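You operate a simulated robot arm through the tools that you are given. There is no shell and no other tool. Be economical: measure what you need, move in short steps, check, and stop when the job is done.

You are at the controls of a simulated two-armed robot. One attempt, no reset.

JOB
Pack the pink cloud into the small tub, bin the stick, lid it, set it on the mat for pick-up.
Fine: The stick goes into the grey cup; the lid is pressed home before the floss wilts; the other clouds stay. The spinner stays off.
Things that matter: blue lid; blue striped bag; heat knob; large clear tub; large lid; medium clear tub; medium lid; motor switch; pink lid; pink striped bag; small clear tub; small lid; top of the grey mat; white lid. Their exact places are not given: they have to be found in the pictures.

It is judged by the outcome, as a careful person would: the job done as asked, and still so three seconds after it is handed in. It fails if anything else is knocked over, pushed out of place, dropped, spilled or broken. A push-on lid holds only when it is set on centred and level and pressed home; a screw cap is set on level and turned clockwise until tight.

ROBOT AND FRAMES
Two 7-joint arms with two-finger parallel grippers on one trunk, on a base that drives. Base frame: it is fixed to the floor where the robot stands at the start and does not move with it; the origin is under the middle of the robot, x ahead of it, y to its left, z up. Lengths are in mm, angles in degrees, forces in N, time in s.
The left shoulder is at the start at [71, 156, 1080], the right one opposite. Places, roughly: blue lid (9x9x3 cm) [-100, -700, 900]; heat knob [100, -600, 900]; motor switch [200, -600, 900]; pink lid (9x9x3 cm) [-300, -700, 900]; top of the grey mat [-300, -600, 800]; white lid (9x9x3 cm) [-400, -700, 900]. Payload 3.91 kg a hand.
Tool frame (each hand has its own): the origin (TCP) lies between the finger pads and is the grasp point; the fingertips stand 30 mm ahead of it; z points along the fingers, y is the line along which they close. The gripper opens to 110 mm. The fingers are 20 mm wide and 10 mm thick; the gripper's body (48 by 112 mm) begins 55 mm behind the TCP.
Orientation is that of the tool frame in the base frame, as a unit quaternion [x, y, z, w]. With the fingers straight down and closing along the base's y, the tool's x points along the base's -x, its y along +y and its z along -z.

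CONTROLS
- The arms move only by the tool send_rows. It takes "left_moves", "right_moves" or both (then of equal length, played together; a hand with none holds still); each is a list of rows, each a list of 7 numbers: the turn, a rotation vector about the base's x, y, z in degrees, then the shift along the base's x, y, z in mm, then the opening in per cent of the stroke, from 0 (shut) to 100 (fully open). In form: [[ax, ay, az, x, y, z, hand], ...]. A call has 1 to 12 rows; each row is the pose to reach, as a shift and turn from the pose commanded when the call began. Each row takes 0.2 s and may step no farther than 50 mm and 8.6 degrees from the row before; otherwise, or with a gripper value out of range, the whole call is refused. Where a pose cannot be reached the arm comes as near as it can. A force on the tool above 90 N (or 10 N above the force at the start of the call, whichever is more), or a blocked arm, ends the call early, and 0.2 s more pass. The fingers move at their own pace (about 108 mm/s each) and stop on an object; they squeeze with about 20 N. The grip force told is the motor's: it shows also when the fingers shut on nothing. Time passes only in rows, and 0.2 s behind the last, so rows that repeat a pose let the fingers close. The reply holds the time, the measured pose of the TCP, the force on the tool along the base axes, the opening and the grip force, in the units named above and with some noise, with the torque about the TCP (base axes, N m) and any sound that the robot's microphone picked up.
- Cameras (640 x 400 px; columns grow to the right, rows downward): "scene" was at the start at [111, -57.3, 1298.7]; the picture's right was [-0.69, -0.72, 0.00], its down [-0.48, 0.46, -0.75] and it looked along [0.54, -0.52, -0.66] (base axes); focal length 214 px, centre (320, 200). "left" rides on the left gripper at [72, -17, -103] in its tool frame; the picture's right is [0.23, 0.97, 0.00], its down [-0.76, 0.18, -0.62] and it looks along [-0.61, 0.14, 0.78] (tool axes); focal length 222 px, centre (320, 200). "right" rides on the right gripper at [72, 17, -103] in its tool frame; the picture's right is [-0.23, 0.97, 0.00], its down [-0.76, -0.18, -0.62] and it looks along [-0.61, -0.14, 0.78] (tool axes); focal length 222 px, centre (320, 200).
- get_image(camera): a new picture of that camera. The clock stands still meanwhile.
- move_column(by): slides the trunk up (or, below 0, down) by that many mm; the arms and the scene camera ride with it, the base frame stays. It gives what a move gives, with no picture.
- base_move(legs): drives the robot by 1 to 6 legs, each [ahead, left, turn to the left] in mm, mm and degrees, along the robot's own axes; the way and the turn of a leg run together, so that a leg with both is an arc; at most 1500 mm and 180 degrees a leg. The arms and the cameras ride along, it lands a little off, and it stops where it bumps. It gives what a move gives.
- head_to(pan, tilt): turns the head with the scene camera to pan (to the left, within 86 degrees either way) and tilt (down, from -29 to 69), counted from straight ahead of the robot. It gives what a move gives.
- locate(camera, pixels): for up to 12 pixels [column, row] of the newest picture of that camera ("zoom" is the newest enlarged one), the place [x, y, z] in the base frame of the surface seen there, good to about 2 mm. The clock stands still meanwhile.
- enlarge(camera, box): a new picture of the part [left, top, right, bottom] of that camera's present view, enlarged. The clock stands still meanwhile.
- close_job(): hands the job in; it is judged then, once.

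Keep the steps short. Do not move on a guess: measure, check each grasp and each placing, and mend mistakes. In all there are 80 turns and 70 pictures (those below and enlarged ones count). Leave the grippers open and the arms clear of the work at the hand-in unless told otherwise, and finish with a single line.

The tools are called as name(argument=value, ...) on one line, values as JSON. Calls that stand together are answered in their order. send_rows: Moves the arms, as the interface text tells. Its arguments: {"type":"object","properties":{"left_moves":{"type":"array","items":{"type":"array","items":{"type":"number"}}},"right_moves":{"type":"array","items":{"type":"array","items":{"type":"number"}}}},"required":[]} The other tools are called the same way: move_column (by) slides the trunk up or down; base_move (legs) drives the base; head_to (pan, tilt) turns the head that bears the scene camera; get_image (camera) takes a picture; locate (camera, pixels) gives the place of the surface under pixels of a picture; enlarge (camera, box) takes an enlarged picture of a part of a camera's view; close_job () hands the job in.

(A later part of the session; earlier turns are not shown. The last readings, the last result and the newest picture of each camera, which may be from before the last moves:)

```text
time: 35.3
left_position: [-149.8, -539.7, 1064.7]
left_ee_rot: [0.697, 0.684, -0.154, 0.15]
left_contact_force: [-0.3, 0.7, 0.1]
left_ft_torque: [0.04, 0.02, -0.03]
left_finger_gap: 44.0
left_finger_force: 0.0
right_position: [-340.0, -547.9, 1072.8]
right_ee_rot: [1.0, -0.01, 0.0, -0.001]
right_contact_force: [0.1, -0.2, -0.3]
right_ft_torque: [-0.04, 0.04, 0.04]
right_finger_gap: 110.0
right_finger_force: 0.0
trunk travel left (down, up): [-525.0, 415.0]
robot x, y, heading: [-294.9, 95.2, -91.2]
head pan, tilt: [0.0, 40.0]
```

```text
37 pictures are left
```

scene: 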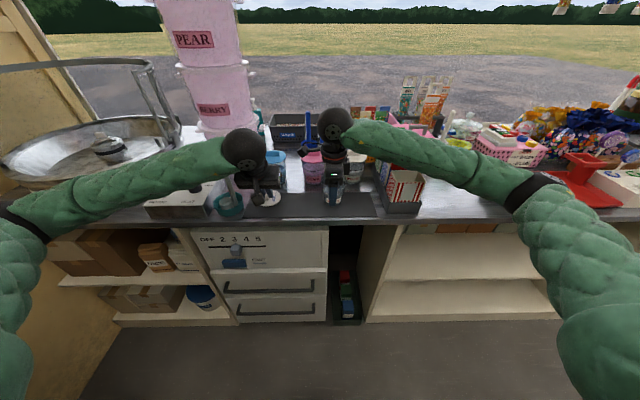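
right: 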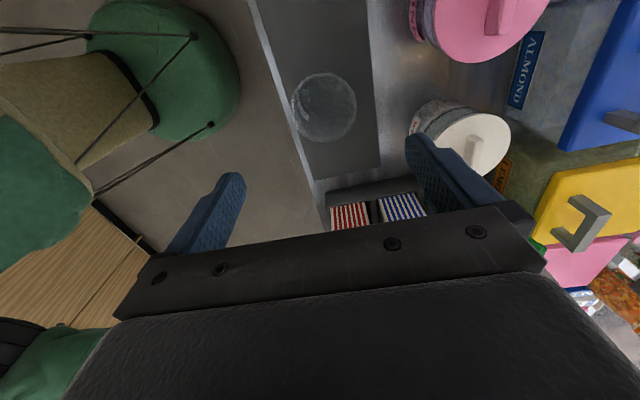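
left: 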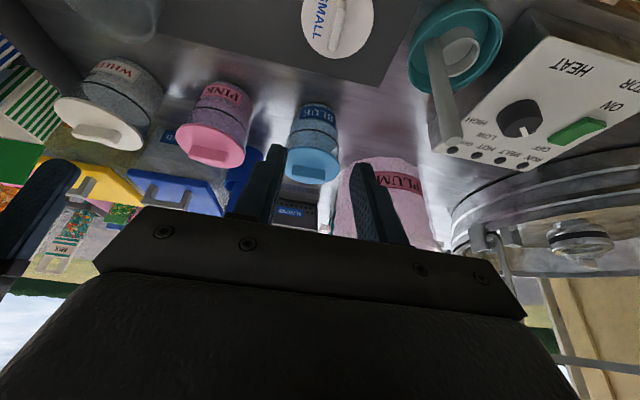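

Tub and lid both stand upright on the mat; tub centre ≈ (−341,−550). Now retract: left hand turns to point forward (for the stick), right hand to point forward too, kept high.

send_rows(left_moves=[[0, 0, 0, 0, 30, 0, 40], [0, 0, 0, 5, 60, 0, 40], [-7, 0, 0, 10, 90, 0, 40], [-14, 0, 0, 15, 120, 0, 40], [-21, 0, 0, 20, 150, 0, 40], [-28, 0, 0, 25, 170, 0, 40], [-35, 0, 0, 30, 190, 0, 40], [-42, 0, 0, 35, 200, -5, 40], [-49, 0, 0, 40, 205, -10, 40], [-56, 0, 0, 45, 210, -15, 40], [-62, 0, 0, 45, 215, -20, 40], [-65, 0, 0, 45, 215, -25, 40]], right_moves=[[-4.6, 4.6, 4.6, 0, 10, 30, 100], [-9.2, 9.2, 9.2, -10, 30, 60, 100], [-13.8, 13.8, 13.8, -25, 55, 90, 100], [-18.4, 18.4, 18.4, -45, 80, 115, 100], [-23, 23, 23, -65, 110, 127, 100], [-27.6, 27.6, 27.6, -85, 135, 127, 100], [-32.2, 32.2, 32.2, -105, 160, 127, 100], [-36.8, 36.8, 36.8, -125, 180, 127, 100], [-41.4, 41.4, 41.4, -145, 200, 127, 100], [-46, 46, 46, -165, 220, 127, 100], [-50.6, 50.6, 50.6, -185, 230, 127, 100], [-55.2, 55.2, 55.2, -205, 243, 127, 100]])

send_rows(right_moves=[[-4.6, 4.6, 4.6, 0, 0, 0, 100], [-9.2, 9.2, 9.2, 0, 0, 0, 100], [-14.1, 14.1, 14.1, 0, 0, 0, 100]])

get_image(camera="scene")

```text
time: 38.1
left_position: [-280.8, -477.5, 928.8]
left_ee_rot: [0.529, 0.572, -0.5, 0.379]
left_contact_force: [0.1, -0.7, 0.1]
left_ft_torque: [-0.02, 0.04, -0.04]
left_finger_gap: 44.0
left_finger_force: 0.0
left hand out of reach, approached as far as the arm can: row 4, 5, 6, 7, 8, 9, 10, 11, 12
right_position: [-524.0, -418.8, 1311.1]
right_ee_rot: [0.676, 0.421, -0.424, 0.432]
right_contact_force: [-0.8, 0.2, -0.3]
right_ft_torque: [0.02, 0.0, 0.01]
right_finger_gap: 110.2
right_finger_force: 0.1
right hand out of reach, approached as far as the arm can: row 8, 9, 10, 11, 12
trunk travel left (down, up): [-525.0, 415.0]
robot x, y, heading: [-296.1, 100.1, -91.1]
head pan, tilt: [0.0, 40.0]
stopped in row 12 (left hand): the arm was blocked; the commanded pose is now the measured one
```

```text
time: 38.9
left_position: [-279.2, -477.8, 929.6]
left_ee_rot: [0.53, 0.571, -0.5, 0.378]
left_contact_force: [0.0, -0.6, -0.7]
left_ft_torque: [0.01, 0.01, 0.05]
left_finger_gap: 43.8
left_finger_force: 0.0
right_position: [-521.0, -453.7, 1339.5]
right_ee_rot: [0.504, 0.496, -0.496, 0.504]
right_contact_force: [0.4, 0.2, 0.4]
right_ft_torque: [0.02, -0.01, 0.02]
right_finger_gap: 110.0
right_finger_force: 0.0
right hand out of reach, approached as far as the arm can: row 1, 2, 3
trunk travel left (down, up): [-525.0, 415.0]
robot x, y, heading: [-295.7, 96.0, -91.3]
head pan, tilt: [0.0, 40.0]
```

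```text
36 pictures are left
```

scene: 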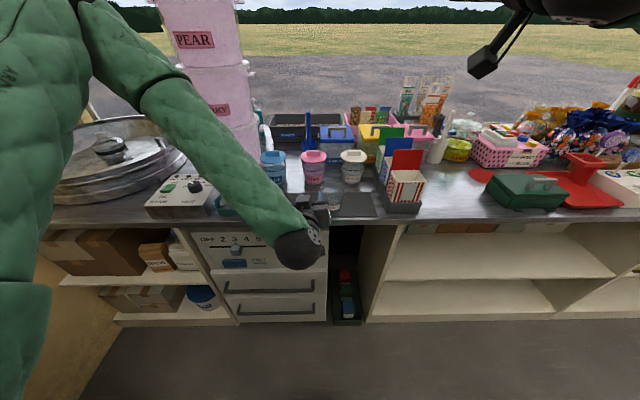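

The left arm could not fold that near and came low by the tub. I look closely before anything else.

enlarge(camera="scene", box=[240, 140, 420, 260])

get_image(camera="left")

```text
3.33 times, centred on (330, 200) of scene
```

zoom: 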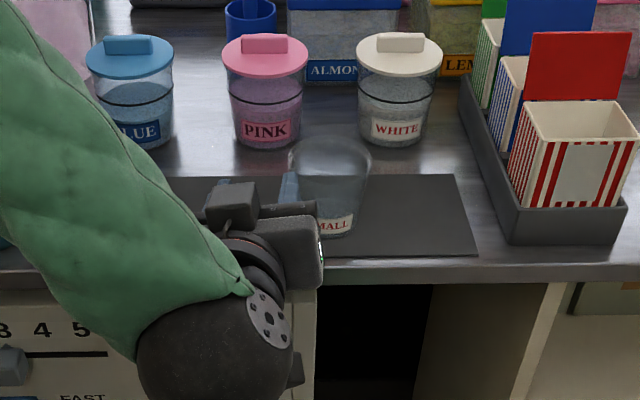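

```text
34 pictures are left
```

left: 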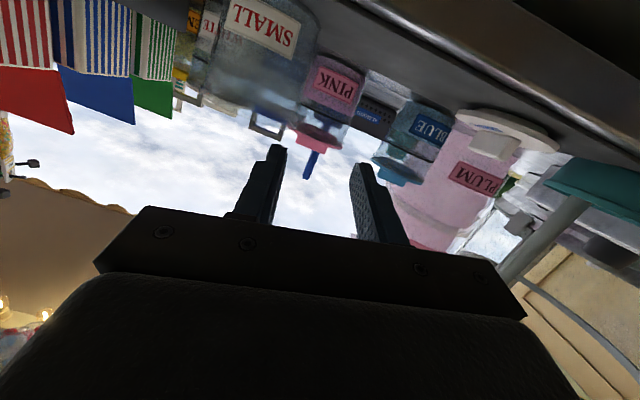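

Tub still stands; nothing disturbed. I back the base away 350 mm straight, which takes both hands off the counter.

base_move(legs=[[-350, 0, 0]])

get_image(camera="scene")

```text
time: 41.1
left_position: [-267.3, -129.2, 930.0]
left_ee_rot: [0.525, 0.575, -0.497, 0.384]
left_contact_force: [-0.5, -0.7, -0.1]
left_ft_torque: [0.03, 0.01, 0.02]
left_finger_gap: 43.9
left_finger_force: 0.1
right_position: [-508.2, -108.8, 1340.0]
right_ee_rot: [0.5, 0.5, -0.491, 0.509]
right_contact_force: [0.0, 0.9, 0.3]
right_ft_torque: [0.03, -0.01, -0.02]
right_finger_gap: 110.1
right_finger_force: 0.0
trunk travel left (down, up): [-525.0, 415.0]
robot x, y, heading: [-292.3, 453.5, -90.2]
head pan, tilt: [0.0, 40.0]
```

```text
33 pictures are left
```

scene: 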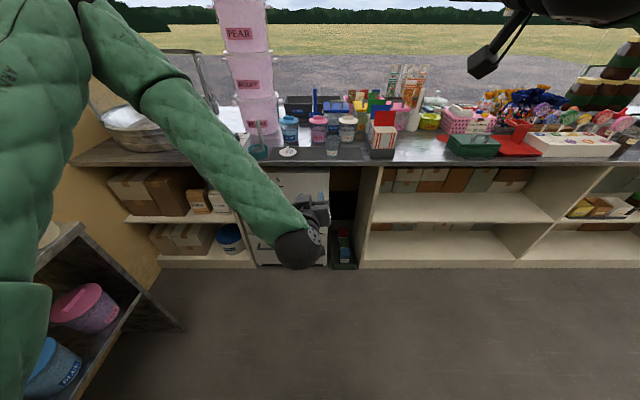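

Clear. I straighten the left hand to point forward at z 1040, then drive to the cloud rack.

send_rows(left_moves=[[-4, -3, 1.2, 30, 5, 28, 40], [-8, -6, 2.4, 60, 10, 55, 40], [-12.6, -9.4, 3.6, 95, 16, 83, 40], [-12.6, -9.4, 3.6, 125, 22, 110, 40]])

base_move(legs=[[0, 0, 90], [200, -217, 0]])

head_to(pan=0, tilt=35)

get_image(camera="scene")

```text
time: 42.1
left_position: [-208.1, -169.6, 1013.2]
left_ee_rot: [0.499, 0.502, -0.498, 0.5]
left_contact_force: [0.0, -0.6, 0.6]
left_ft_torque: [0.0, 0.0, -0.01]
left_finger_gap: 44.0
left_finger_force: 0.0
left hand out of reach, approached as far as the arm can: row 1, 2, 3, 4
right_position: [-506.9, -108.7, 1339.2]
right_ee_rot: [0.5, 0.501, -0.49, 0.51]
right_contact_force: [0.5, -0.6, -0.1]
right_ft_torque: [0.03, 0.03, 0.02]
right_finger_gap: 109.8
right_finger_force: 0.1
trunk travel left (down, up): [-525.0, 415.0]
robot x, y, heading: [-290.2, 448.1, -89.9]
head pan, tilt: [0.0, 40.0]
```

```text
time: 48.1
left_position: [532.5, 335.9, 1012.6]
left_ee_rot: [-0.012, 0.709, 0.012, 0.705]
left_contact_force: [0.7, 0.1, 0.0]
left_ft_torque: [-0.01, 0.0, -0.02]
left_finger_gap: 43.9
left_finger_force: 0.0
right_position: [482.8, 32.7, 1339.8]
right_ee_rot: [-0.013, 0.708, 0.025, 0.706]
right_contact_force: [0.4, -0.8, -0.3]
right_ft_torque: [0.0, -0.03, 0.02]
right_finger_gap: 110.3
right_finger_force: 0.1
trunk travel left (down, up): [-525.0, 415.0]
robot x, y, heading: [-82.2, 231.9, 2.0]
head pan, tilt: [0.0, 40.0]
```

```text
time: 48.7
left_position: [531.6, 336.6, 1013.1]
left_ee_rot: [-0.013, 0.709, 0.012, 0.705]
left_contact_force: [-0.9, -0.3, -0.1]
left_ft_torque: [-0.02, 0.05, -0.01]
left_finger_gap: 44.0
left_finger_force: 0.0
right_position: [482.0, 33.7, 1341.0]
right_ee_rot: [-0.012, 0.707, 0.024, 0.706]
right_contact_force: [0.5, -0.4, 0.5]
right_ft_torque: [-0.03, 0.03, 0.01]
right_finger_gap: 109.8
right_finger_force: 0.0
trunk travel left (down, up): [-525.0, 415.0]
robot x, y, heading: [-84.2, 234.8, 1.7]
head pan, tilt: [0.0, 35.0]
```

```text
32 pictures are left
```

scene: 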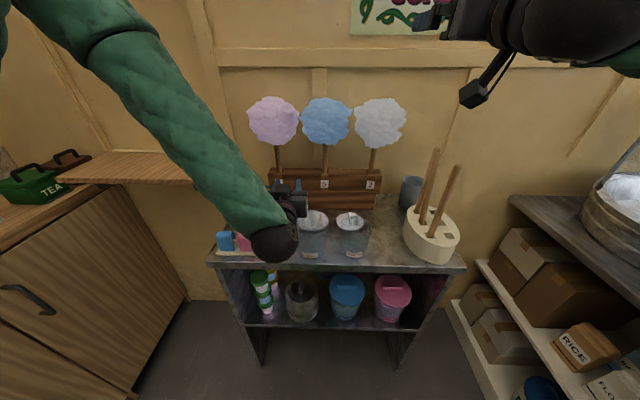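

Left hand to pre-grasp (610,386,1042), look before going in.

send_rows(left_moves=[[0, 0, 0, 15, 15, 10, 40], [0, 0, 0, 35, 30, 20, 40], [0, 0, -2, 55, 45, 29, 40], [0, 0, -2, 78, 50, 29, 40]])

get_image(camera="left")

locate(camera="scene", pixels=[[276, 155], [279, 165], [324, 160], [373, 160], [272, 110], [277, 182]])

```text
time: 49.7
left_position: [604.5, 347.2, 1066.0]
left_ee_rot: [-0.011, 0.716, 0.009, 0.698]
left_contact_force: [0.6, 0.6, -0.1]
left_ft_torque: [-0.01, -0.01, -0.03]
left_finger_gap: 44.1
left_finger_force: 0.0
left hand out of reach, approached as far as the arm can: row 1, 2, 3, 4
right_position: [482.9, 35.7, 1338.8]
right_ee_rot: [-0.012, 0.708, 0.023, 0.706]
right_contact_force: [-0.2, 0.2, 0.7]
right_ft_torque: [0.0, -0.02, 0.0]
right_finger_gap: 109.9
right_finger_force: 0.0
trunk travel left (down, up): [-525.0, 415.0]
robot x, y, heading: [-80.0, 228.7, 1.7]
head pan, tilt: [0.0, 35.0]
```

```text
31 pictures are left
```

left: 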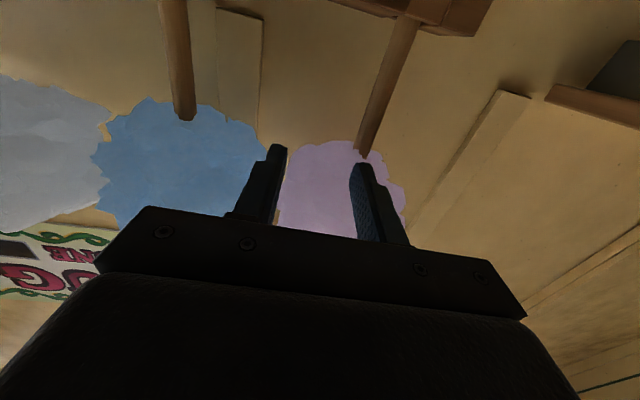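

```text
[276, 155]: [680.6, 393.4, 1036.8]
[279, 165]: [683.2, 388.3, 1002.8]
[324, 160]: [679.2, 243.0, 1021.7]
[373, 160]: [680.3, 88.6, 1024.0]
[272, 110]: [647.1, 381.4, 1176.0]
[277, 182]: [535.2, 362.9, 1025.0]
```

The stick is at (688,390); the arm cannot reach there fully horizontal. I tilt the hand 30° downward and see where it settles.

send_rows(left_moves=[[0, 8, 0, -10, 0, 0, 40], [0, 16, 0, -20, 0, 0, 40], [0, 24, 0, -30, 0, 0, 40], [0, 30, 0, -40, 0, 0, 40], [0, 30, 0, -40, 0, 0, 40]])

```text
time: 50.9
left_position: [562.0, 345.2, 1067.8]
left_ee_rot: [-0.001, 0.867, 0.001, 0.498]
left_contact_force: [1.9, 0.2, 0.2]
left_ft_torque: [0.0, 0.0, 0.0]
left_finger_gap: 43.9
left_finger_force: 0.1
right_position: [481.6, 33.2, 1338.7]
right_ee_rot: [-0.011, 0.707, 0.023, 0.706]
right_contact_force: [-0.2, -0.2, -1.0]
right_ft_torque: [0.04, 0.0, 0.03]
right_finger_gap: 110.1
right_finger_force: 0.0
trunk travel left (down, up): [-525.0, 415.0]
robot x, y, heading: [-83.2, 232.1, 1.9]
head pan, tilt: [0.0, 35.0]
```

Reachable now. Move to pre-grasp (625,389,1020).

send_rows(left_moves=[[0, 0, 0, 10, 20, -20, 40], [0, 0, 0, 25, 44, -40, 40], [0, 0, 0, 60, 44, -48, 40]])

get_image(camera="left")

```text
time: 51.7
left_position: [622.3, 395.4, 1021.2]
left_ee_rot: [-0.001, 0.868, 0.001, 0.497]
left_contact_force: [0.1, 0.3, -0.2]
left_ft_torque: [-0.01, 0.04, 0.01]
left_finger_gap: 44.3
left_finger_force: 0.1
right_position: [482.2, 34.9, 1338.5]
right_ee_rot: [-0.011, 0.708, 0.024, 0.706]
right_contact_force: [0.3, -0.1, 0.1]
right_ft_torque: [-0.02, -0.03, 0.0]
right_finger_gap: 110.0
right_finger_force: 0.2
trunk travel left (down, up): [-525.0, 415.0]
robot x, y, heading: [-82.0, 233.9, 1.8]
head pan, tilt: [0.0, 35.0]
```

```text
30 pictures are left
```

left: 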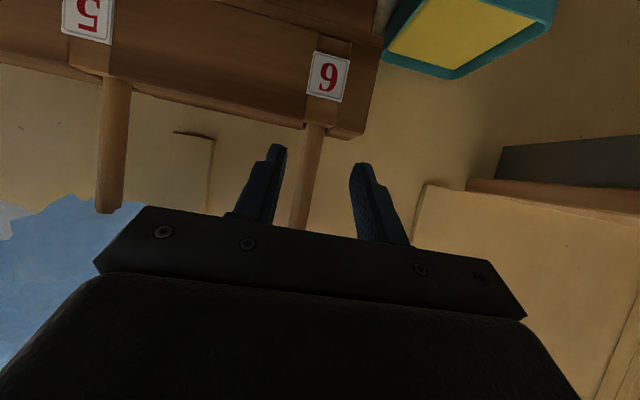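

Stick runs between the fingers, slightly to their left. Forward 62, y −4, then close.

send_rows(left_moves=[[0, 0, 0, 30, -4, 0, 40], [0, 0, 0, 62, -4, 0, 40], [0, 0, 0, 62, -4, 0, 15], [0, 0, 0, 62, -4, 0, 0], [0, 0, 0, 62, -4, 0, 0]])

get_image(camera="left")

get_image(camera="scene")

```text
time: 52.9
left_position: [683.8, 387.0, 1020.5]
left_ee_rot: [-0.001, 0.867, 0.001, 0.498]
left_contact_force: [-0.7, 1.7, 1.2]
left_ft_torque: [0.1, -0.01, 0.06]
left_finger_gap: 13.7
left_finger_force: 19.6
right_position: [481.2, 33.5, 1340.1]
right_ee_rot: [-0.012, 0.707, 0.024, 0.706]
right_contact_force: [0.1, -0.1, 0.6]
right_ft_torque: [-0.03, -0.02, 0.0]
right_finger_gap: 110.1
right_finger_force: 0.1
trunk travel left (down, up): [-525.0, 415.0]
robot x, y, heading: [-87.4, 232.9, 1.6]
head pan, tilt: [0.0, 35.0]
```

```text
29 pictures are left
```

left: 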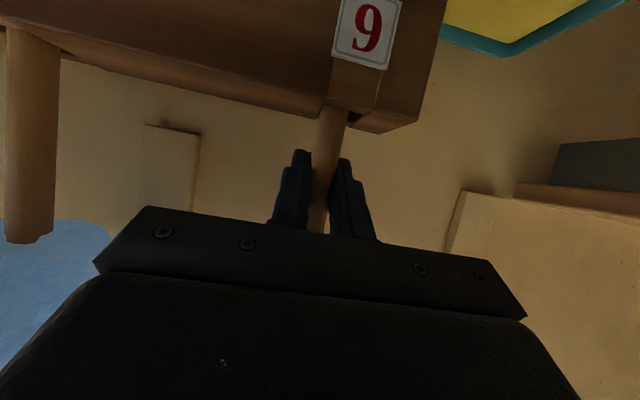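

```text
28 pictures are left
```

scene: 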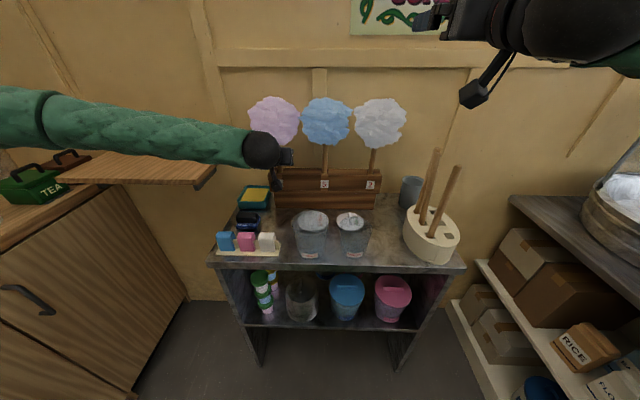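

Stick gripped (13.7 mm). Lift straight up 170 mm, then draw back.

send_rows(left_moves=[[0, 0, 0, 0, 0, 15, 0], [0, 0, 0, 0, 0, 40, 0], [0, 0, 0, 0, 0, 75, 0], [0, 0, 0, 0, 0, 110, 0], [0, 0, 0, 0, 0, 145, 0], [0, 0, 0, 0, 0, 175, 0], [0, 0, 0, -40, 0, 175, 0], [0, 0, 0, -85, 0, 175, 0], [0, 0, 0, -130, 0, 175, 0]])

get_image(camera="scene")

```text
time: 54.9
left_position: [553.1, 385.9, 1196.2]
left_ee_rot: [-0.002, 0.867, 0.001, 0.498]
left_contact_force: [-0.3, 0.0, 0.4]
left_ft_torque: [-0.01, 0.02, 0.01]
left_finger_gap: 13.7
left_finger_force: 20.4
right_position: [479.8, 33.4, 1340.3]
right_ee_rot: [-0.013, 0.707, 0.025, 0.707]
right_contact_force: [-0.4, 0.5, 0.0]
right_ft_torque: [-0.01, -0.01, -0.03]
right_finger_gap: 109.8
right_finger_force: 0.0
trunk travel left (down, up): [-525.0, 415.0]
robot x, y, heading: [-85.0, 233.5, 1.8]
head pan, tilt: [0.0, 35.0]
```

```text
27 pictures are left
```

scene: 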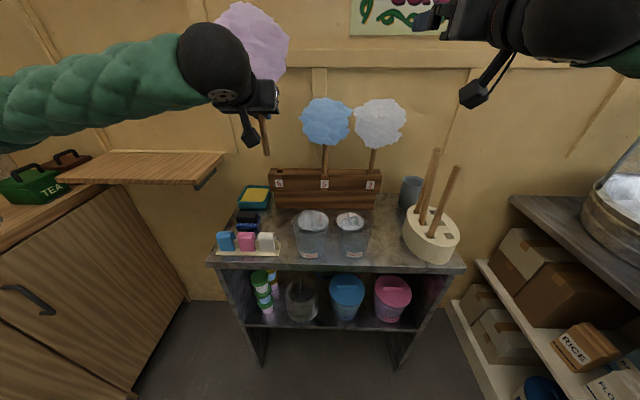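

Cloud is free; the other two undisturbed. Drive back and turn to face the mat, keeping distance.

base_move(legs=[[-215, 150, 0], [0, 0, -92]])

send_rows(left_moves=[[0, 8, 0, 0, 0, 0, 0], [0, 16, 0, 0, 0, 0, 0], [0, 24, 0, 0, 0, 0, 0], [0, 32, 0, 0, 0, 0, 0], [0, 40, 0, 0, 0, 0, 0], [0, 48, 0, 0, 0, 0, 0], [0, 56, 0, 0, 0, 0, 0], [0, 64, 0, 0, 0, 0, 0], [0, 72, 0, 0, 0, 0, 0], [0, 80, 0, 0, 0, 0, 0], [0, 88, 0, 0, 0, 0, 0]])

get_image(camera="scene")

```text
time: 60.7
left_position: [-174.3, -261.5, 1195.2]
left_ee_rot: [0.623, 0.604, -0.357, 0.347]
left_contact_force: [0.6, 0.0, 0.5]
left_ft_torque: [-0.02, -0.01, -0.02]
left_finger_gap: 14.4
left_finger_force: 19.8
right_position: [-521.7, -178.3, 1339.9]
right_ee_rot: [0.5, 0.501, -0.49, 0.509]
right_contact_force: [-0.6, 0.1, 0.5]
right_ft_torque: [0.0, -0.01, -0.04]
right_finger_gap: 109.9
right_finger_force: 0.0
trunk travel left (down, up): [-525.0, 415.0]
robot x, y, heading: [-305.3, 380.3, -90.2]
head pan, tilt: [0.0, 35.0]
```

```text
time: 63.1
left_position: [-174.7, -261.9, 1194.2]
left_ee_rot: [-0.199, -0.675, 0.69, 0.17]
left_contact_force: [0.1, -0.3, -0.1]
left_ft_torque: [0.01, -0.02, 0.02]
left_finger_gap: 14.3
left_finger_force: 19.7
right_position: [-521.4, -177.6, 1338.5]
right_ee_rot: [0.5, 0.501, -0.49, 0.509]
right_contact_force: [-0.3, -0.3, -0.3]
right_ft_torque: [-0.03, 0.01, 0.02]
right_finger_gap: 109.9
right_finger_force: 0.2
trunk travel left (down, up): [-525.0, 415.0]
robot x, y, heading: [-308.8, 381.3, -89.8]
head pan, tilt: [0.0, 35.0]
```

```text
26 pictures are left
```

scene: 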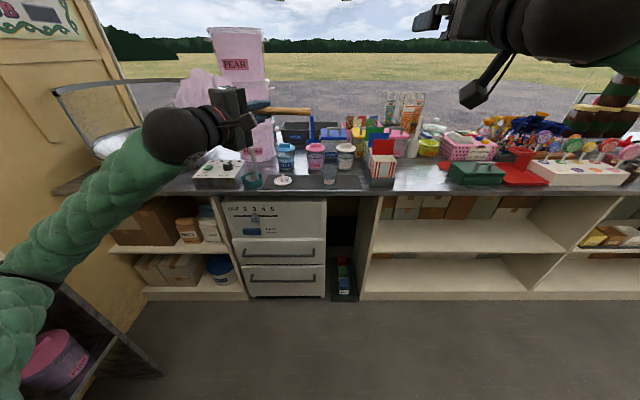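

The 88° roll was reached without trouble; the cloud points left. Roll another 92° so the cloud hangs down.

send_rows(left_moves=[[0, 8, 0, 0, 0, 0, 0], [0, 16, 0, 0, 0, 0, 0], [0, 24, 0, 0, 0, 0, 0], [0, 32, 0, 0, 0, 0, 0], [0, 40, 0, 0, 0, 0, 0], [0, 48, 0, 0, 0, 0, 0], [0, 56, 0, 0, 0, 0, 0], [0, 64, 0, 0, 0, 0, 0], [0, 72, 0, 0, 0, 0, 0], [0, 80, 0, 0, 0, 0, 0], [0, 86, 0, 0, 0, 0, 0], [0, 92, 0, 0, 0, 0, 0]])

get_image(camera="scene")

```text
time: 65.2
left_position: [-113.1, -272.0, 1186.9]
left_ee_rot: [0.195, -0.466, 0.722, 0.473]
left_contact_force: [0.4, 0.9, -1.3]
left_ft_torque: [0.01, 0.02, 0.01]
left_finger_gap: 14.2
left_finger_force: 19.6
left hand out of reach, approached as far as the arm can: row 8, 9, 10
right_position: [-520.9, -177.5, 1340.7]
right_ee_rot: [0.5, 0.501, -0.491, 0.509]
right_contact_force: [0.1, -0.7, 0.1]
right_ft_torque: [-0.03, 0.04, 0.03]
right_finger_gap: 110.0
right_finger_force: 0.0
trunk travel left (down, up): [-525.0, 415.0]
robot x, y, heading: [-308.1, 378.2, -90.1]
head pan, tilt: [0.0, 35.0]
stopped in row 10 (left hand): the arm was blocked; the commanded pose is now the measured one
```

```text
25 pictures are left
```

scene: 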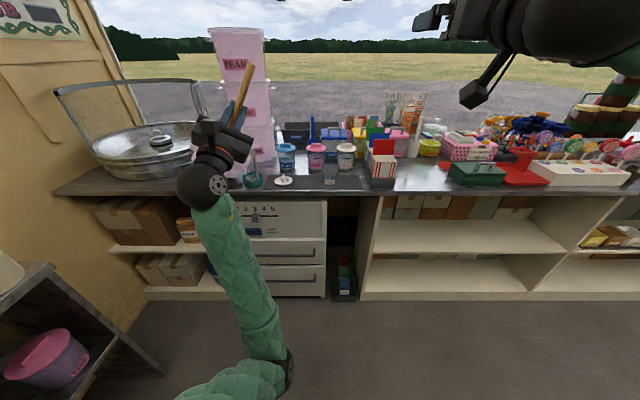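

About 30° of roll is missing (arm limit there). I move the hand lower and inward, then try the rest.

send_rows(left_moves=[[0, 0, 0, -30, -15, -20, 0], [0, 0, 0, -60, -30, -40, 0], [0, 0, 0, -90, -45, -60, 0], [0, 6, 0, -110, -60, -60, 0], [0, 12, -2, -130, -75, -60, 0], [0, 18, -4, -150, -90, -60, 0], [0, 24, -5, -160, -100, -60, 0], [0, 29, -5, -160, -100, -60, 0]])

get_image(camera="scene")

```text
time: 65.9
left_position: [-145.3, -302.0, 1195.1]
left_ee_rot: [0.134, -0.452, 0.776, 0.418]
left_contact_force: [0.6, -0.4, 0.6]
left_ft_torque: [0.0, 0.04, -0.01]
left_finger_gap: 14.3
left_finger_force: 19.8
right_position: [-520.7, -178.4, 1339.6]
right_ee_rot: [0.499, 0.501, -0.491, 0.509]
right_contact_force: [-0.4, -0.7, 0.4]
right_ft_torque: [-0.02, -0.01, -0.01]
right_finger_gap: 110.2
right_finger_force: 0.1
trunk travel left (down, up): [-525.0, 415.0]
robot x, y, heading: [-303.2, 378.5, -90.1]
head pan, tilt: [0.0, 35.0]
stopped in row 3 (left hand): the arm was blocked; the commanded pose is now the measured one
```

```text
24 pictures are left
```

scene: 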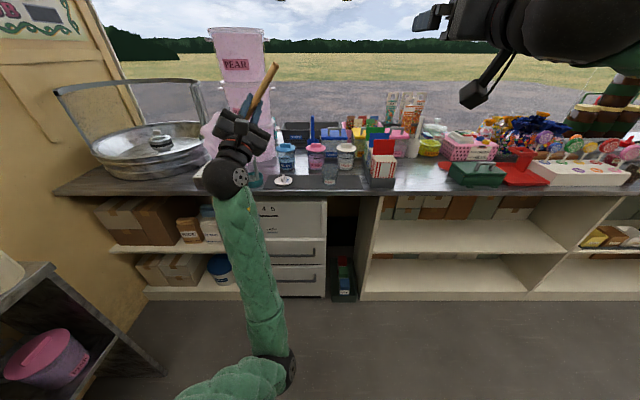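

The roll is blocked that way. New plan: left returns to cloud-sideways, and the right hand takes the stick's free end, from where it only needs to roll back to neutral to hang the cloud down — leaving the left hand free to hold the tub.

send_rows(left_moves=[[1.8, -7.7, -0.4, -4, 6, 0, 0], [3.6, -15.4, -0.8, -8, 12, 0, 0], [5.4, -23.1, -1.2, -12, 18, 0, 0], [7.2, -30.8, -1.6, -16, 24, 0, 0], [9, -38.5, -2, -20, 30, 0, 0], [10.8, -46.2, -2.4, -25, 35, 0, 0], [12.6, -54, -2.9, -29, 40, 0, 0], [12.6, -54, -2.9, -29, 40, 0, 0], [12.6, -54, -2.9, -29, 40, 0, 0], [12.6, -54, -2.9, -29, 40, 0, 0], [12.6, -54, -2.9, -29, 40, 0, 0], [12.6, -54, -2.9, -29, 40, 0, 0]], right_moves=[[1.96, -7.32, 1.96, 0, 0, -10, 100], [3.92, -14.64, 3.92, 0, 0, -20, 100], [5.88, -21.96, 5.88, 10, 0, -30, 100], [7.84, -29.28, 7.84, 20, 0, -40, 100], [9.8, -36.6, 9.8, 30, 0, -50, 100], [11.76, -43.92, 11.76, 50, 0, -60, 100], [13.72, -51.24, 13.72, 70, 0, -75, 100], [15.68, -58.56, 15.68, 95, 0, -90, 100], [17.64, -65.88, 17.64, 120, 0, -100, 100], [19.6, -73.2, 19.6, 145, 0, -110, 100], [21.56, -80.5, 21.56, 170, 0, -120, 100], [23.5, -87.8, 23.5, 190, 0, -130, 100]])

get_image(camera="scene")

```text
time: 68.5
left_position: [-175.1, -263.4, 1194.7]
left_ee_rot: [-0.199, -0.676, 0.688, 0.173]
left_contact_force: [0.5, -0.3, 0.1]
left_ft_torque: [0.0, 0.02, -0.02]
left_finger_gap: 14.4
left_finger_force: 20.0
right_position: [-320.2, -204.5, 1219.8]
right_ee_rot: [0.679, 0.175, 0.191, 0.687]
right_contact_force: [-0.4, 0.1, 0.4]
right_ft_torque: [0.01, -0.03, -0.03]
right_finger_gap: 110.0
right_finger_force: 0.1
right hand out of reach, approached as far as the arm can: row 1, 2, 3, 4, 5, 6, 7, 8, 9, 10, 11, 12
trunk travel left (down, up): [-525.0, 415.0]
robot x, y, heading: [-304.1, 378.1, -90.0]
head pan, tilt: [0.0, 35.0]
```

```text
23 pictures are left
```

scene: 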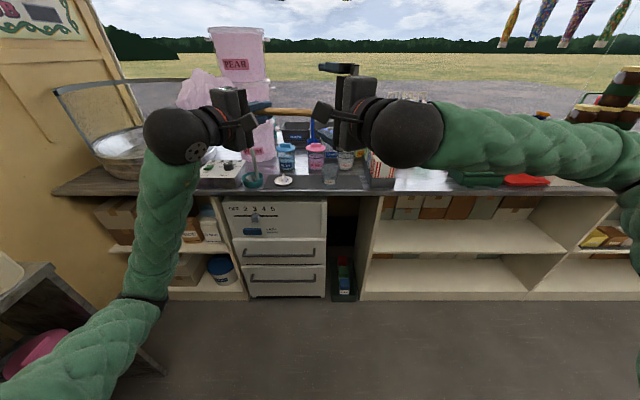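

Both hands are in place. I measure the stick's free end.

enlarge(camera="scene", box=[170, 50, 410, 200])

locate(camera="scene", pixels=[[275, 110], [285, 111], [295, 111], [305, 111], [312, 112]])

```text
2.67 times, centred on (290, 125) of scene
```

zoom: 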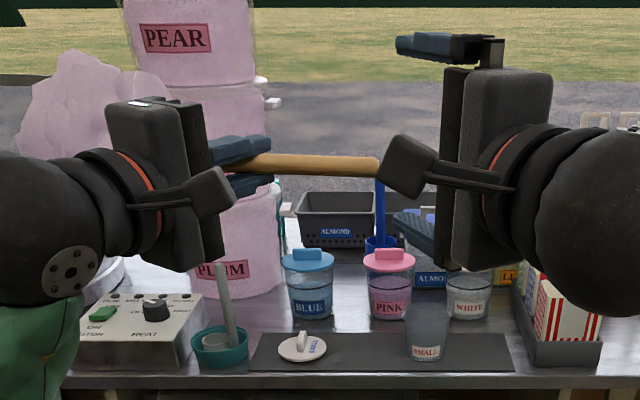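

```text
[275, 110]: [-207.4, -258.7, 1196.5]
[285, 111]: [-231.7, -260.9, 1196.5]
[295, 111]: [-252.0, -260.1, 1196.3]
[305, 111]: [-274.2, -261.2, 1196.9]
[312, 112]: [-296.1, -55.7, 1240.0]
```

Stick along x at y≈−266, z≈1192, tail past x −280. Right hand approaches to (−257,−266,1192) along its own axis.

send_rows(right_moves=[[0, 0, 0, 15, 0, -15, 100], [0, 0, 0, 33, -10, -28, 100], [0, 0, 0, 46, -32, -28, 100], [0, 0, 0, 63, -61, -28, 100], [0, 0, 0, 63, -61, -28, 100]])

enlarge(camera="scene", box=[170, 50, 410, 200])

```text
time: 69.7
left_position: [-174.7, -261.2, 1194.3]
left_ee_rot: [-0.2, -0.676, 0.689, 0.171]
left_contact_force: [0.0, 0.2, 1.1]
left_ft_torque: [0.03, -0.01, 0.01]
left_finger_gap: 14.3
left_finger_force: 19.9
right_position: [-273.0, -264.1, 1202.8]
right_ee_rot: [0.679, 0.177, 0.191, 0.687]
right_contact_force: [0.8, 0.4, -0.2]
right_ft_torque: [-0.03, -0.02, 0.0]
right_finger_gap: 110.4
right_finger_force: 0.1
right hand out of reach, approached as far as the arm can: row 3, 4, 5
trunk travel left (down, up): [-525.0, 415.0]
robot x, y, heading: [-303.0, 377.7, -89.9]
head pan, tilt: [0.0, 35.0]
```

```text
2.67 times, centred on (290, 125) of scene
```

zoom: 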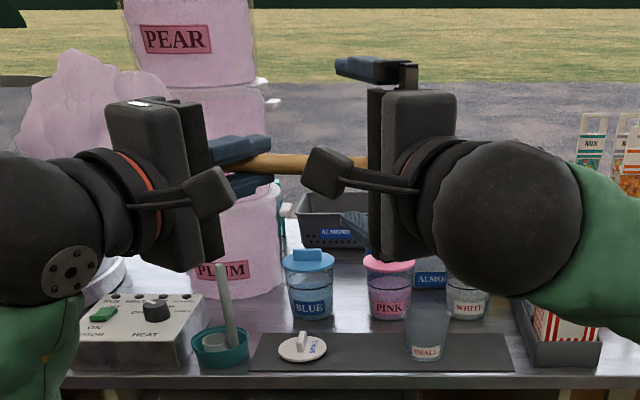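

Right hand sits 8 mm above the stick line; I shift the left (holding the stick) to (−15,−3,+8) instead and then close the right.

send_rows(left_moves=[[0, 0, 0, -8, -1, 4, 0], [0, 0, 0, -15, -2, 8, 0], [0, 0, 0, -15, -2, 8, 0], [0, 0, 0, -15, -2, 8, 0], [0, 0, 0, -15, -2, 8, 0], [0, 0, 0, -15, -2, 8, 0], [0, 0, 0, -15, -2, 8, 0]], right_moves=[[0, 0, 0, 0, 0, 0, 100], [0, 0, 0, 0, 0, 0, 80], [0, 0, 0, 0, 0, 0, 40], [0, 0, 0, 0, 0, 0, 15], [0, 0, 0, 0, 0, 0, 0], [0, 0, 0, 0, 0, 0, 0], [0, 0, 0, 0, 0, 0, 0]])

enlarge(camera="scene", box=[170, 50, 410, 200])

```text
time: 71.3
left_position: [-190.3, -264.7, 1203.6]
left_ee_rot: [-0.198, -0.677, 0.688, 0.172]
left_contact_force: [2.1, -0.2, 8.4]
left_ft_torque: [0.01, 0.35, -0.01]
left_finger_gap: 14.4
left_finger_force: 19.6
right_position: [-272.3, -265.1, 1202.0]
right_ee_rot: [0.68, 0.176, 0.191, 0.686]
right_contact_force: [-1.9, 0.8, -8.6]
right_ft_torque: [0.04, 0.26, 0.0]
right_finger_gap: 14.2
right_finger_force: 19.9
trunk travel left (down, up): [-525.0, 415.0]
robot x, y, heading: [-303.7, 380.1, -89.9]
head pan, tilt: [0.0, 35.0]
```

```text
2.67 times, centred on (290, 125) of scene
```

zoom: 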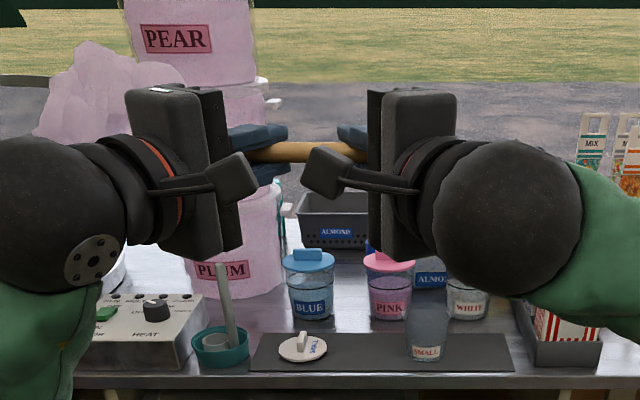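

Right has the stick too (14.2 mm). Open the left and back it out along its axis.

send_rows(left_moves=[[0, 0, 0, 0, 0, 0, 30], [0, 0, 0, 0, 0, 0, 50], [0, 0, 0, 0, 0, 0, 50], [0, 0, 0, 15, 26, 0, 50], [0, 0, 0, 35, 61, 0, 50], [0, 0, 0, 58, 100, 0, 50], [0, 0, 0, 80, 138, 0, 50]])

send_rows(right_moves=[[0, 7.5, 0, 0, 0, 0, 0], [0, 15, 0, 0, 0, 0, 0], [0, 22.5, 0, 0, 0, 0, 0], [0, 30, 0, 0, 0, 0, 0], [0, 37.5, 0, 0, 0, 0, 0], [0, 45, 0, 0, 0, 0, 0], [0, 52.5, 0, 0, 0, 0, 0], [0, 60, 0, 0, 0, 0, 0], [0, 67.5, 0, 0, 0, 0, 0], [0, 75, 0, 0, 0, 0, 0], [0, 82.5, 0, 0, 0, 0, 0], [0, 90, 0, 0, 0, 0, 0]])

get_image(camera="scene")

```text
time: 72.9
left_position: [-97.1, -208.5, 1245.0]
left_ee_rot: [-0.198, -0.675, 0.689, 0.172]
left_contact_force: [-0.1, 0.6, 0.8]
left_ft_torque: [-0.04, 0.01, 0.02]
left_finger_gap: 55.0
left_finger_force: 0.0
left hand out of reach, approached as far as the arm can: row 5, 6, 7
right_position: [-273.0, -264.0, 1202.6]
right_ee_rot: [0.679, 0.176, 0.191, 0.687]
right_contact_force: [0.6, -0.3, -0.2]
right_ft_torque: [-0.01, 0.04, -0.04]
right_finger_gap: 14.5
right_finger_force: 20.5
trunk travel left (down, up): [-525.0, 415.0]
robot x, y, heading: [-307.9, 375.8, -89.8]
head pan, tilt: [0.0, 35.0]
```

```text
time: 75.5
left_position: [-96.6, -209.8, 1244.6]
left_ee_rot: [-0.199, -0.676, 0.688, 0.172]
left_contact_force: [-0.3, -0.1, 0.5]
left_ft_torque: [0.01, -0.02, 0.0]
left_finger_gap: 55.3
left_finger_force: 0.0
right_position: [-270.7, -262.0, 1201.3]
right_ee_rot: [0.614, 0.611, -0.345, 0.362]
right_contact_force: [0.6, 0.2, 0.6]
right_ft_torque: [-0.01, -0.02, -0.02]
right_finger_gap: 14.4
right_finger_force: 20.2
trunk travel left (down, up): [-525.0, 415.0]
robot x, y, heading: [-303.0, 381.4, -89.8]
head pan, tilt: [0.0, 35.0]
```

```text
19 pictures are left
```

scene: 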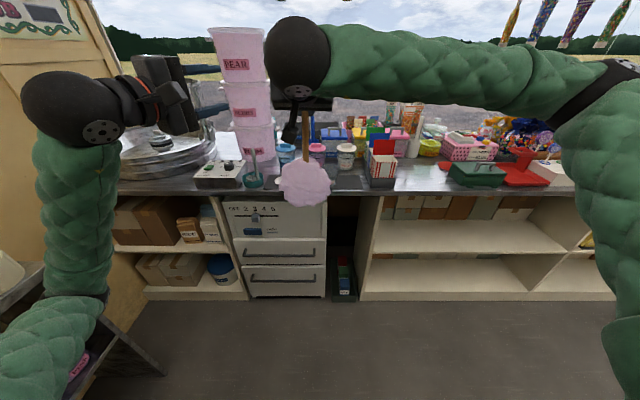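

The cloud hangs straight down from the right hand. Now raise it a little, and roll the left hand back to a low side-grasp pose for the tub.

send_rows(right_moves=[[0, 0, 0, -5, -10, 15, 0], [0, 0, 0, -10, -20, 30, 0], [0, 0, 0, -15, -35, 45, 0], [0, 0, 0, -20, -50, 60, 0], [0, 0, 0, -25, -65, 70, 0], [0, 0, 0, -30, -88, 80, 0], [0, 0, 0, -30, -88, 80, 0], [0, 0, 0, -30, -88, 80, 0], [0, 0, 0, -30, -88, 80, 0], [0, 0, 0, -30, -88, 80, 0], [0, 0, 0, -30, -88, 80, 0], [0, 0, 0, -30, -88, 80, 0]], left_moves=[[-3.75, -6.5, 0, 0, 0, -15, 50], [-7.5, -13, 0, 0, 0, -35, 50], [-11.25, -19.5, 0, -10, 0, -65, 50], [-15, -26, 0, -20, 0, -95, 50], [-18.75, -32.5, 0, -30, 0, -125, 60], [-22.5, -39, 0, -45, 0, -155, 70], [-26.25, -45.5, 0, -60, 0, -190, 80], [-30, -52, 0, -75, -3, -225, 85], [-33.75, -58.5, 0, -90, -5, -260, 90], [-37.5, -65, 0, -105, -7, -290, 90], [-41.25, -71.5, 0, -120, -10, -320, 90], [-45, -78, 0, -130, -10, -345, 90]])

get_image(camera="scene")

```text
time: 78.1
left_position: [-212.5, -226.9, 896.2]
left_ee_rot: [0.624, 0.339, -0.605, 0.36]
left_contact_force: [0.0, 0.0, -0.2]
left_ft_torque: [0.01, -0.03, -0.05]
left_finger_gap: 99.0
left_finger_force: 0.0
left hand out of reach, approached as far as the arm can: row 1, 2, 3, 4, 5, 6, 7, 8, 9, 10, 12
right_position: [-299.2, -348.9, 1278.8]
right_ee_rot: [0.614, 0.611, -0.344, 0.362]
right_contact_force: [0.5, 0.3, 0.0]
right_ft_torque: [0.03, 0.03, -0.07]
right_finger_gap: 14.2
right_finger_force: 20.7
trunk travel left (down, up): [-525.0, 415.0]
robot x, y, heading: [-303.3, 379.0, -90.1]
head pan, tilt: [0.0, 35.0]
```

```text
18 pictures are left
```

scene: 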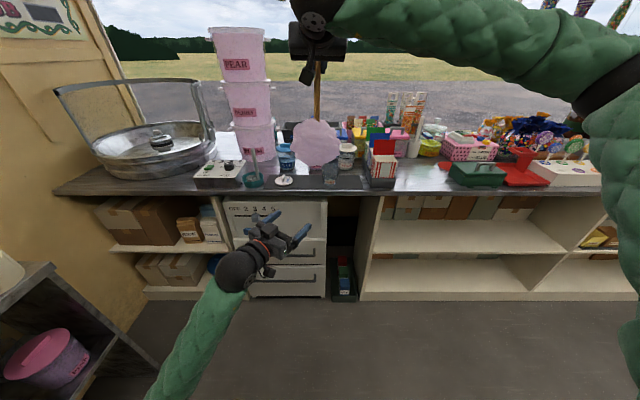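

Both poses good: left points at the tub at z 896. Drive ahead 200, right 40.

base_move(legs=[[200, -40, 0]])

enlarge(camera="scene", box=[200, 60, 440, 230])

get_image(camera="left")

```text
time: 79.7
left_position: [-250.2, -424.6, 894.9]
left_ee_rot: [0.624, 0.34, -0.604, 0.36]
left_contact_force: [0.6, 0.4, 0.6]
left_ft_torque: [0.0, 0.01, -0.01]
left_finger_gap: 99.2
left_finger_force: 0.1
right_position: [-336.6, -550.0, 1278.0]
right_ee_rot: [0.613, 0.613, -0.342, 0.363]
right_contact_force: [-0.5, -0.4, -1.2]
right_ft_torque: [0.02, -0.02, -0.02]
right_finger_gap: 14.3
right_finger_force: 20.7
trunk travel left (down, up): [-525.0, 415.0]
robot x, y, heading: [-346.7, 178.9, -89.6]
head pan, tilt: [0.0, 35.0]
```

```text
2.35 times, centred on (320, 145) of scene
```

zoom: 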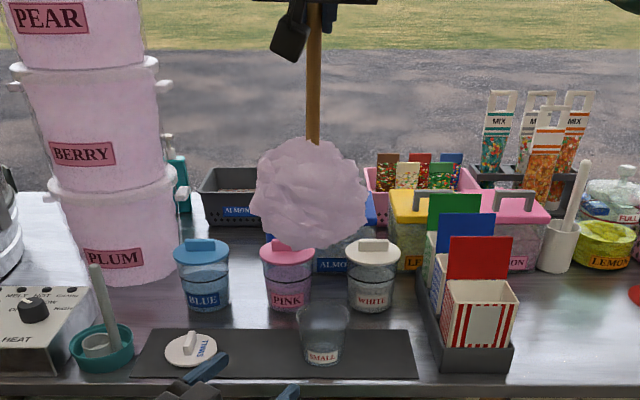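

```text
16 pictures are left
```

left: 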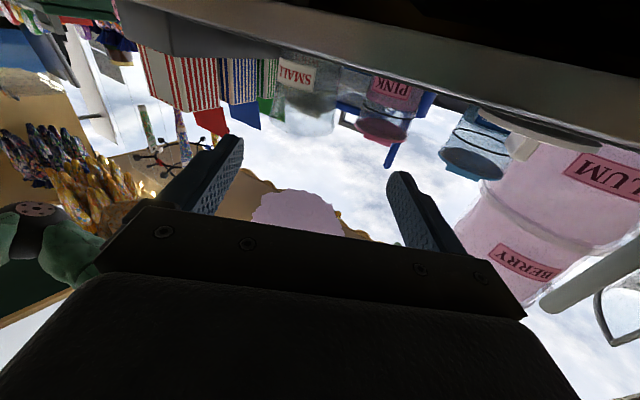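

Locate the tub label, cloud and stick in the enlarged scene view.

locate(camera="zoom", pixels=[[323, 357], [309, 355], [337, 356], [310, 195], [314, 130], [314, 60], [256, 195], [367, 195], [310, 240], [321, 306], [298, 320], [350, 318]])

```text
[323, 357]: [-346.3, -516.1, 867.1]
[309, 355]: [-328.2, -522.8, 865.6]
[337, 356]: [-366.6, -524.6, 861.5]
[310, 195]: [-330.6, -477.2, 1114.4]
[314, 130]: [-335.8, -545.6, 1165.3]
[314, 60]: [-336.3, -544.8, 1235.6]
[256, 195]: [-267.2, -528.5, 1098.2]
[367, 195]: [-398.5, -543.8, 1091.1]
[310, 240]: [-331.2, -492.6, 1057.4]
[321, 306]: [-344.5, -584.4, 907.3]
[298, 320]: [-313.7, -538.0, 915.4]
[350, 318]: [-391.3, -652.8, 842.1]
```

Tub centre ≈ (−346,−548); cloud axis (−335,−550). Left hand slides in around the tub at z 872, no closing yet until checked.

send_rows(left_moves=[[0, 0, 0, -20, -13, -12, 95], [0, 0, 0, -38, -25, -23, 95], [0, 0, 0, -55, -54, -23, 95], [0, 0, 0, -74, -86, -23, 95], [0, 0, 0, -92, -117, -23, 95], [0, 0, 0, -92, -117, -23, 95]])

enlarge(camera="scene", box=[240, 150, 400, 250])

```text
time: 81.1
left_position: [-311.0, -545.4, 881.2]
left_ee_rot: [0.629, 0.335, -0.609, 0.349]
left_contact_force: [0.1, -1.0, -0.3]
left_ft_torque: [0.04, 0.03, -0.01]
left_finger_gap: 104.4
left_finger_force: 0.0
left hand out of reach, approached as far as the arm can: row 1, 2, 3, 4, 5, 6
right_position: [-335.0, -547.3, 1279.6]
right_ee_rot: [0.613, 0.612, -0.343, 0.363]
right_contact_force: [0.1, 0.0, -0.8]
right_ft_torque: [0.01, -0.01, 0.01]
right_finger_gap: 14.5
right_finger_force: 20.2
trunk travel left (down, up): [-525.0, 415.0]
robot x, y, heading: [-344.6, 184.5, -89.7]
head pan, tilt: [0.0, 35.0]
```

```text
4.00 times, centred on (320, 200) of scene
```

zoom: 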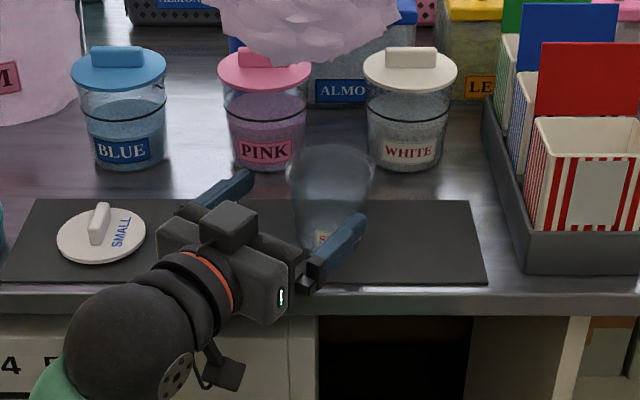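

The left hand is 35 mm short in −x (reach limit). Driving the base 35 mm to the right puts it centred on the tub; its front finger moves away from the wall while doing so.

base_move(legs=[[0, -33, 0]])

enlarge(camera="scene", box=[240, 150, 400, 250])

```text
time: 81.9
left_position: [-347.2, -543.7, 881.5]
left_ee_rot: [0.629, 0.335, -0.609, 0.349]
left_contact_force: [-0.4, 0.5, -0.4]
left_ft_torque: [0.03, -0.01, 0.04]
left_finger_gap: 104.4
left_finger_force: 0.1
right_position: [-372.8, -548.1, 1279.8]
right_ee_rot: [0.613, 0.612, -0.342, 0.364]
right_contact_force: [-0.9, -0.1, -0.4]
right_ft_torque: [-0.01, 0.0, 0.03]
right_finger_gap: 14.6
right_finger_force: 20.0
trunk travel left (down, up): [-525.0, 415.0]
robot x, y, heading: [-377.0, 183.6, -89.7]
head pan, tilt: [0.0, 35.0]
```

```text
4.00 times, centred on (320, 200) of scene
```

zoom: 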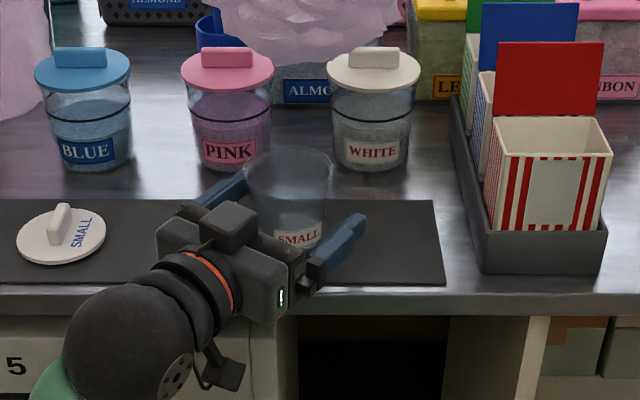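

Tub is centred between the left fingers. Close them.

send_rows(left_moves=[[0, 0, 0, 0, 0, 0, 60], [0, 0, 0, 0, 0, 0, 45], [0, 0, 0, 0, 0, 0, 45], [0, 0, 0, 0, 0, 0, 45]], right_moves=[[0, 0, 0, 10, 0, -30, 0], [0, 0, 0, 20, 0, -60, 0], [0, 0, 0, 25, 0, -90, 0], [0, 0, 0, 25, 0, -105, 0]])

enlarge(camera="scene", box=[240, 120, 400, 220])

```text
time: 82.9
left_position: [-345.1, -543.2, 881.3]
left_ee_rot: [0.628, 0.335, -0.61, 0.348]
left_contact_force: [-2.3, -1.3, 2.9]
left_ft_torque: [0.0, 0.04, 0.01]
left_finger_gap: 68.2
left_finger_force: 20.1
right_position: [-343.4, -547.9, 1175.9]
right_ee_rot: [0.613, 0.612, -0.343, 0.363]
right_contact_force: [-0.1, 0.1, 0.2]
right_ft_torque: [0.02, -0.01, 0.01]
right_finger_gap: 14.1
right_finger_force: 20.2
trunk travel left (down, up): [-525.0, 415.0]
robot x, y, heading: [-380.9, 184.1, -89.7]
head pan, tilt: [0.0, 35.0]
```

```text
4.00 times, centred on (320, 170) of scene
```

zoom: 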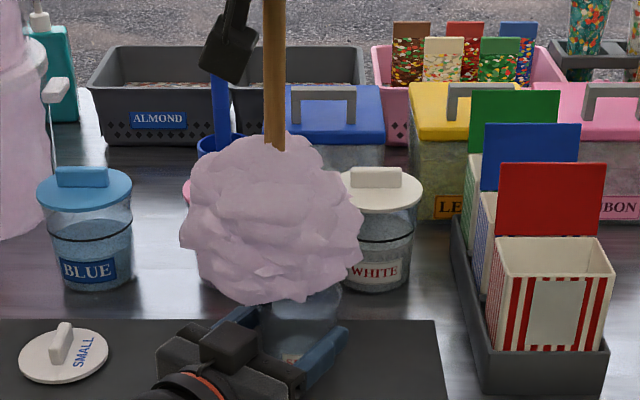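

locate(camera="zoom", pixels=[[274, 100], [275, 20], [182, 235], [360, 240], [272, 230], [290, 355], [275, 300], [267, 315], [341, 300]])

```text
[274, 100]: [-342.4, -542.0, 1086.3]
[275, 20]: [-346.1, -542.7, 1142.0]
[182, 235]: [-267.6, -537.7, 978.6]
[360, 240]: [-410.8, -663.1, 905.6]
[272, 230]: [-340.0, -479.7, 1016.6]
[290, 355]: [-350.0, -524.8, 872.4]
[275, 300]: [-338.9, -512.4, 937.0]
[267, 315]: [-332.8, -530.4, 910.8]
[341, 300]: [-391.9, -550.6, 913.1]
```

Tub held (68 mm). Cloud axis needs (−10,−3). Lower the cloud slowly, watching the force.

send_rows(right_moves=[[0, 0, 0, -10, -3, -10, 0], [0, 0, 0, -10, -3, -20, 0], [0, 0, 0, -10, -3, -30, 0], [0, 0, 0, -10, -3, -40, 0], [0, 0, 0, -10, -3, -50, 0], [0, 0, 0, -10, -3, -60, 0], [0, 0, 0, -10, -3, -70, 0], [0, 0, 0, -10, -3, -80, 0]])

enlarge(camera="scene", box=[240, 120, 400, 220])

```text
time: 84.7
left_position: [-345.2, -543.8, 880.4]
left_ee_rot: [0.628, 0.335, -0.61, 0.348]
left_contact_force: [-0.8, -0.5, 1.0]
left_ft_torque: [0.03, 0.05, -0.01]
left_finger_gap: 68.0
left_finger_force: 19.9
right_position: [-353.8, -551.7, 1094.5]
right_ee_rot: [0.613, 0.612, -0.343, 0.363]
right_contact_force: [0.1, -0.5, -0.4]
right_ft_torque: [-0.05, -0.02, 0.01]
right_finger_gap: 14.2
right_finger_force: 20.3
trunk travel left (down, up): [-525.0, 415.0]
robot x, y, heading: [-378.4, 181.8, -89.5]
head pan, tilt: [0.0, 35.0]
```

```text
4.00 times, centred on (320, 170) of scene
```

zoom: 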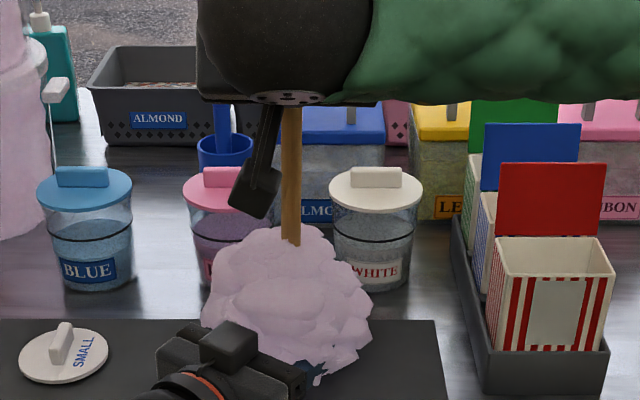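

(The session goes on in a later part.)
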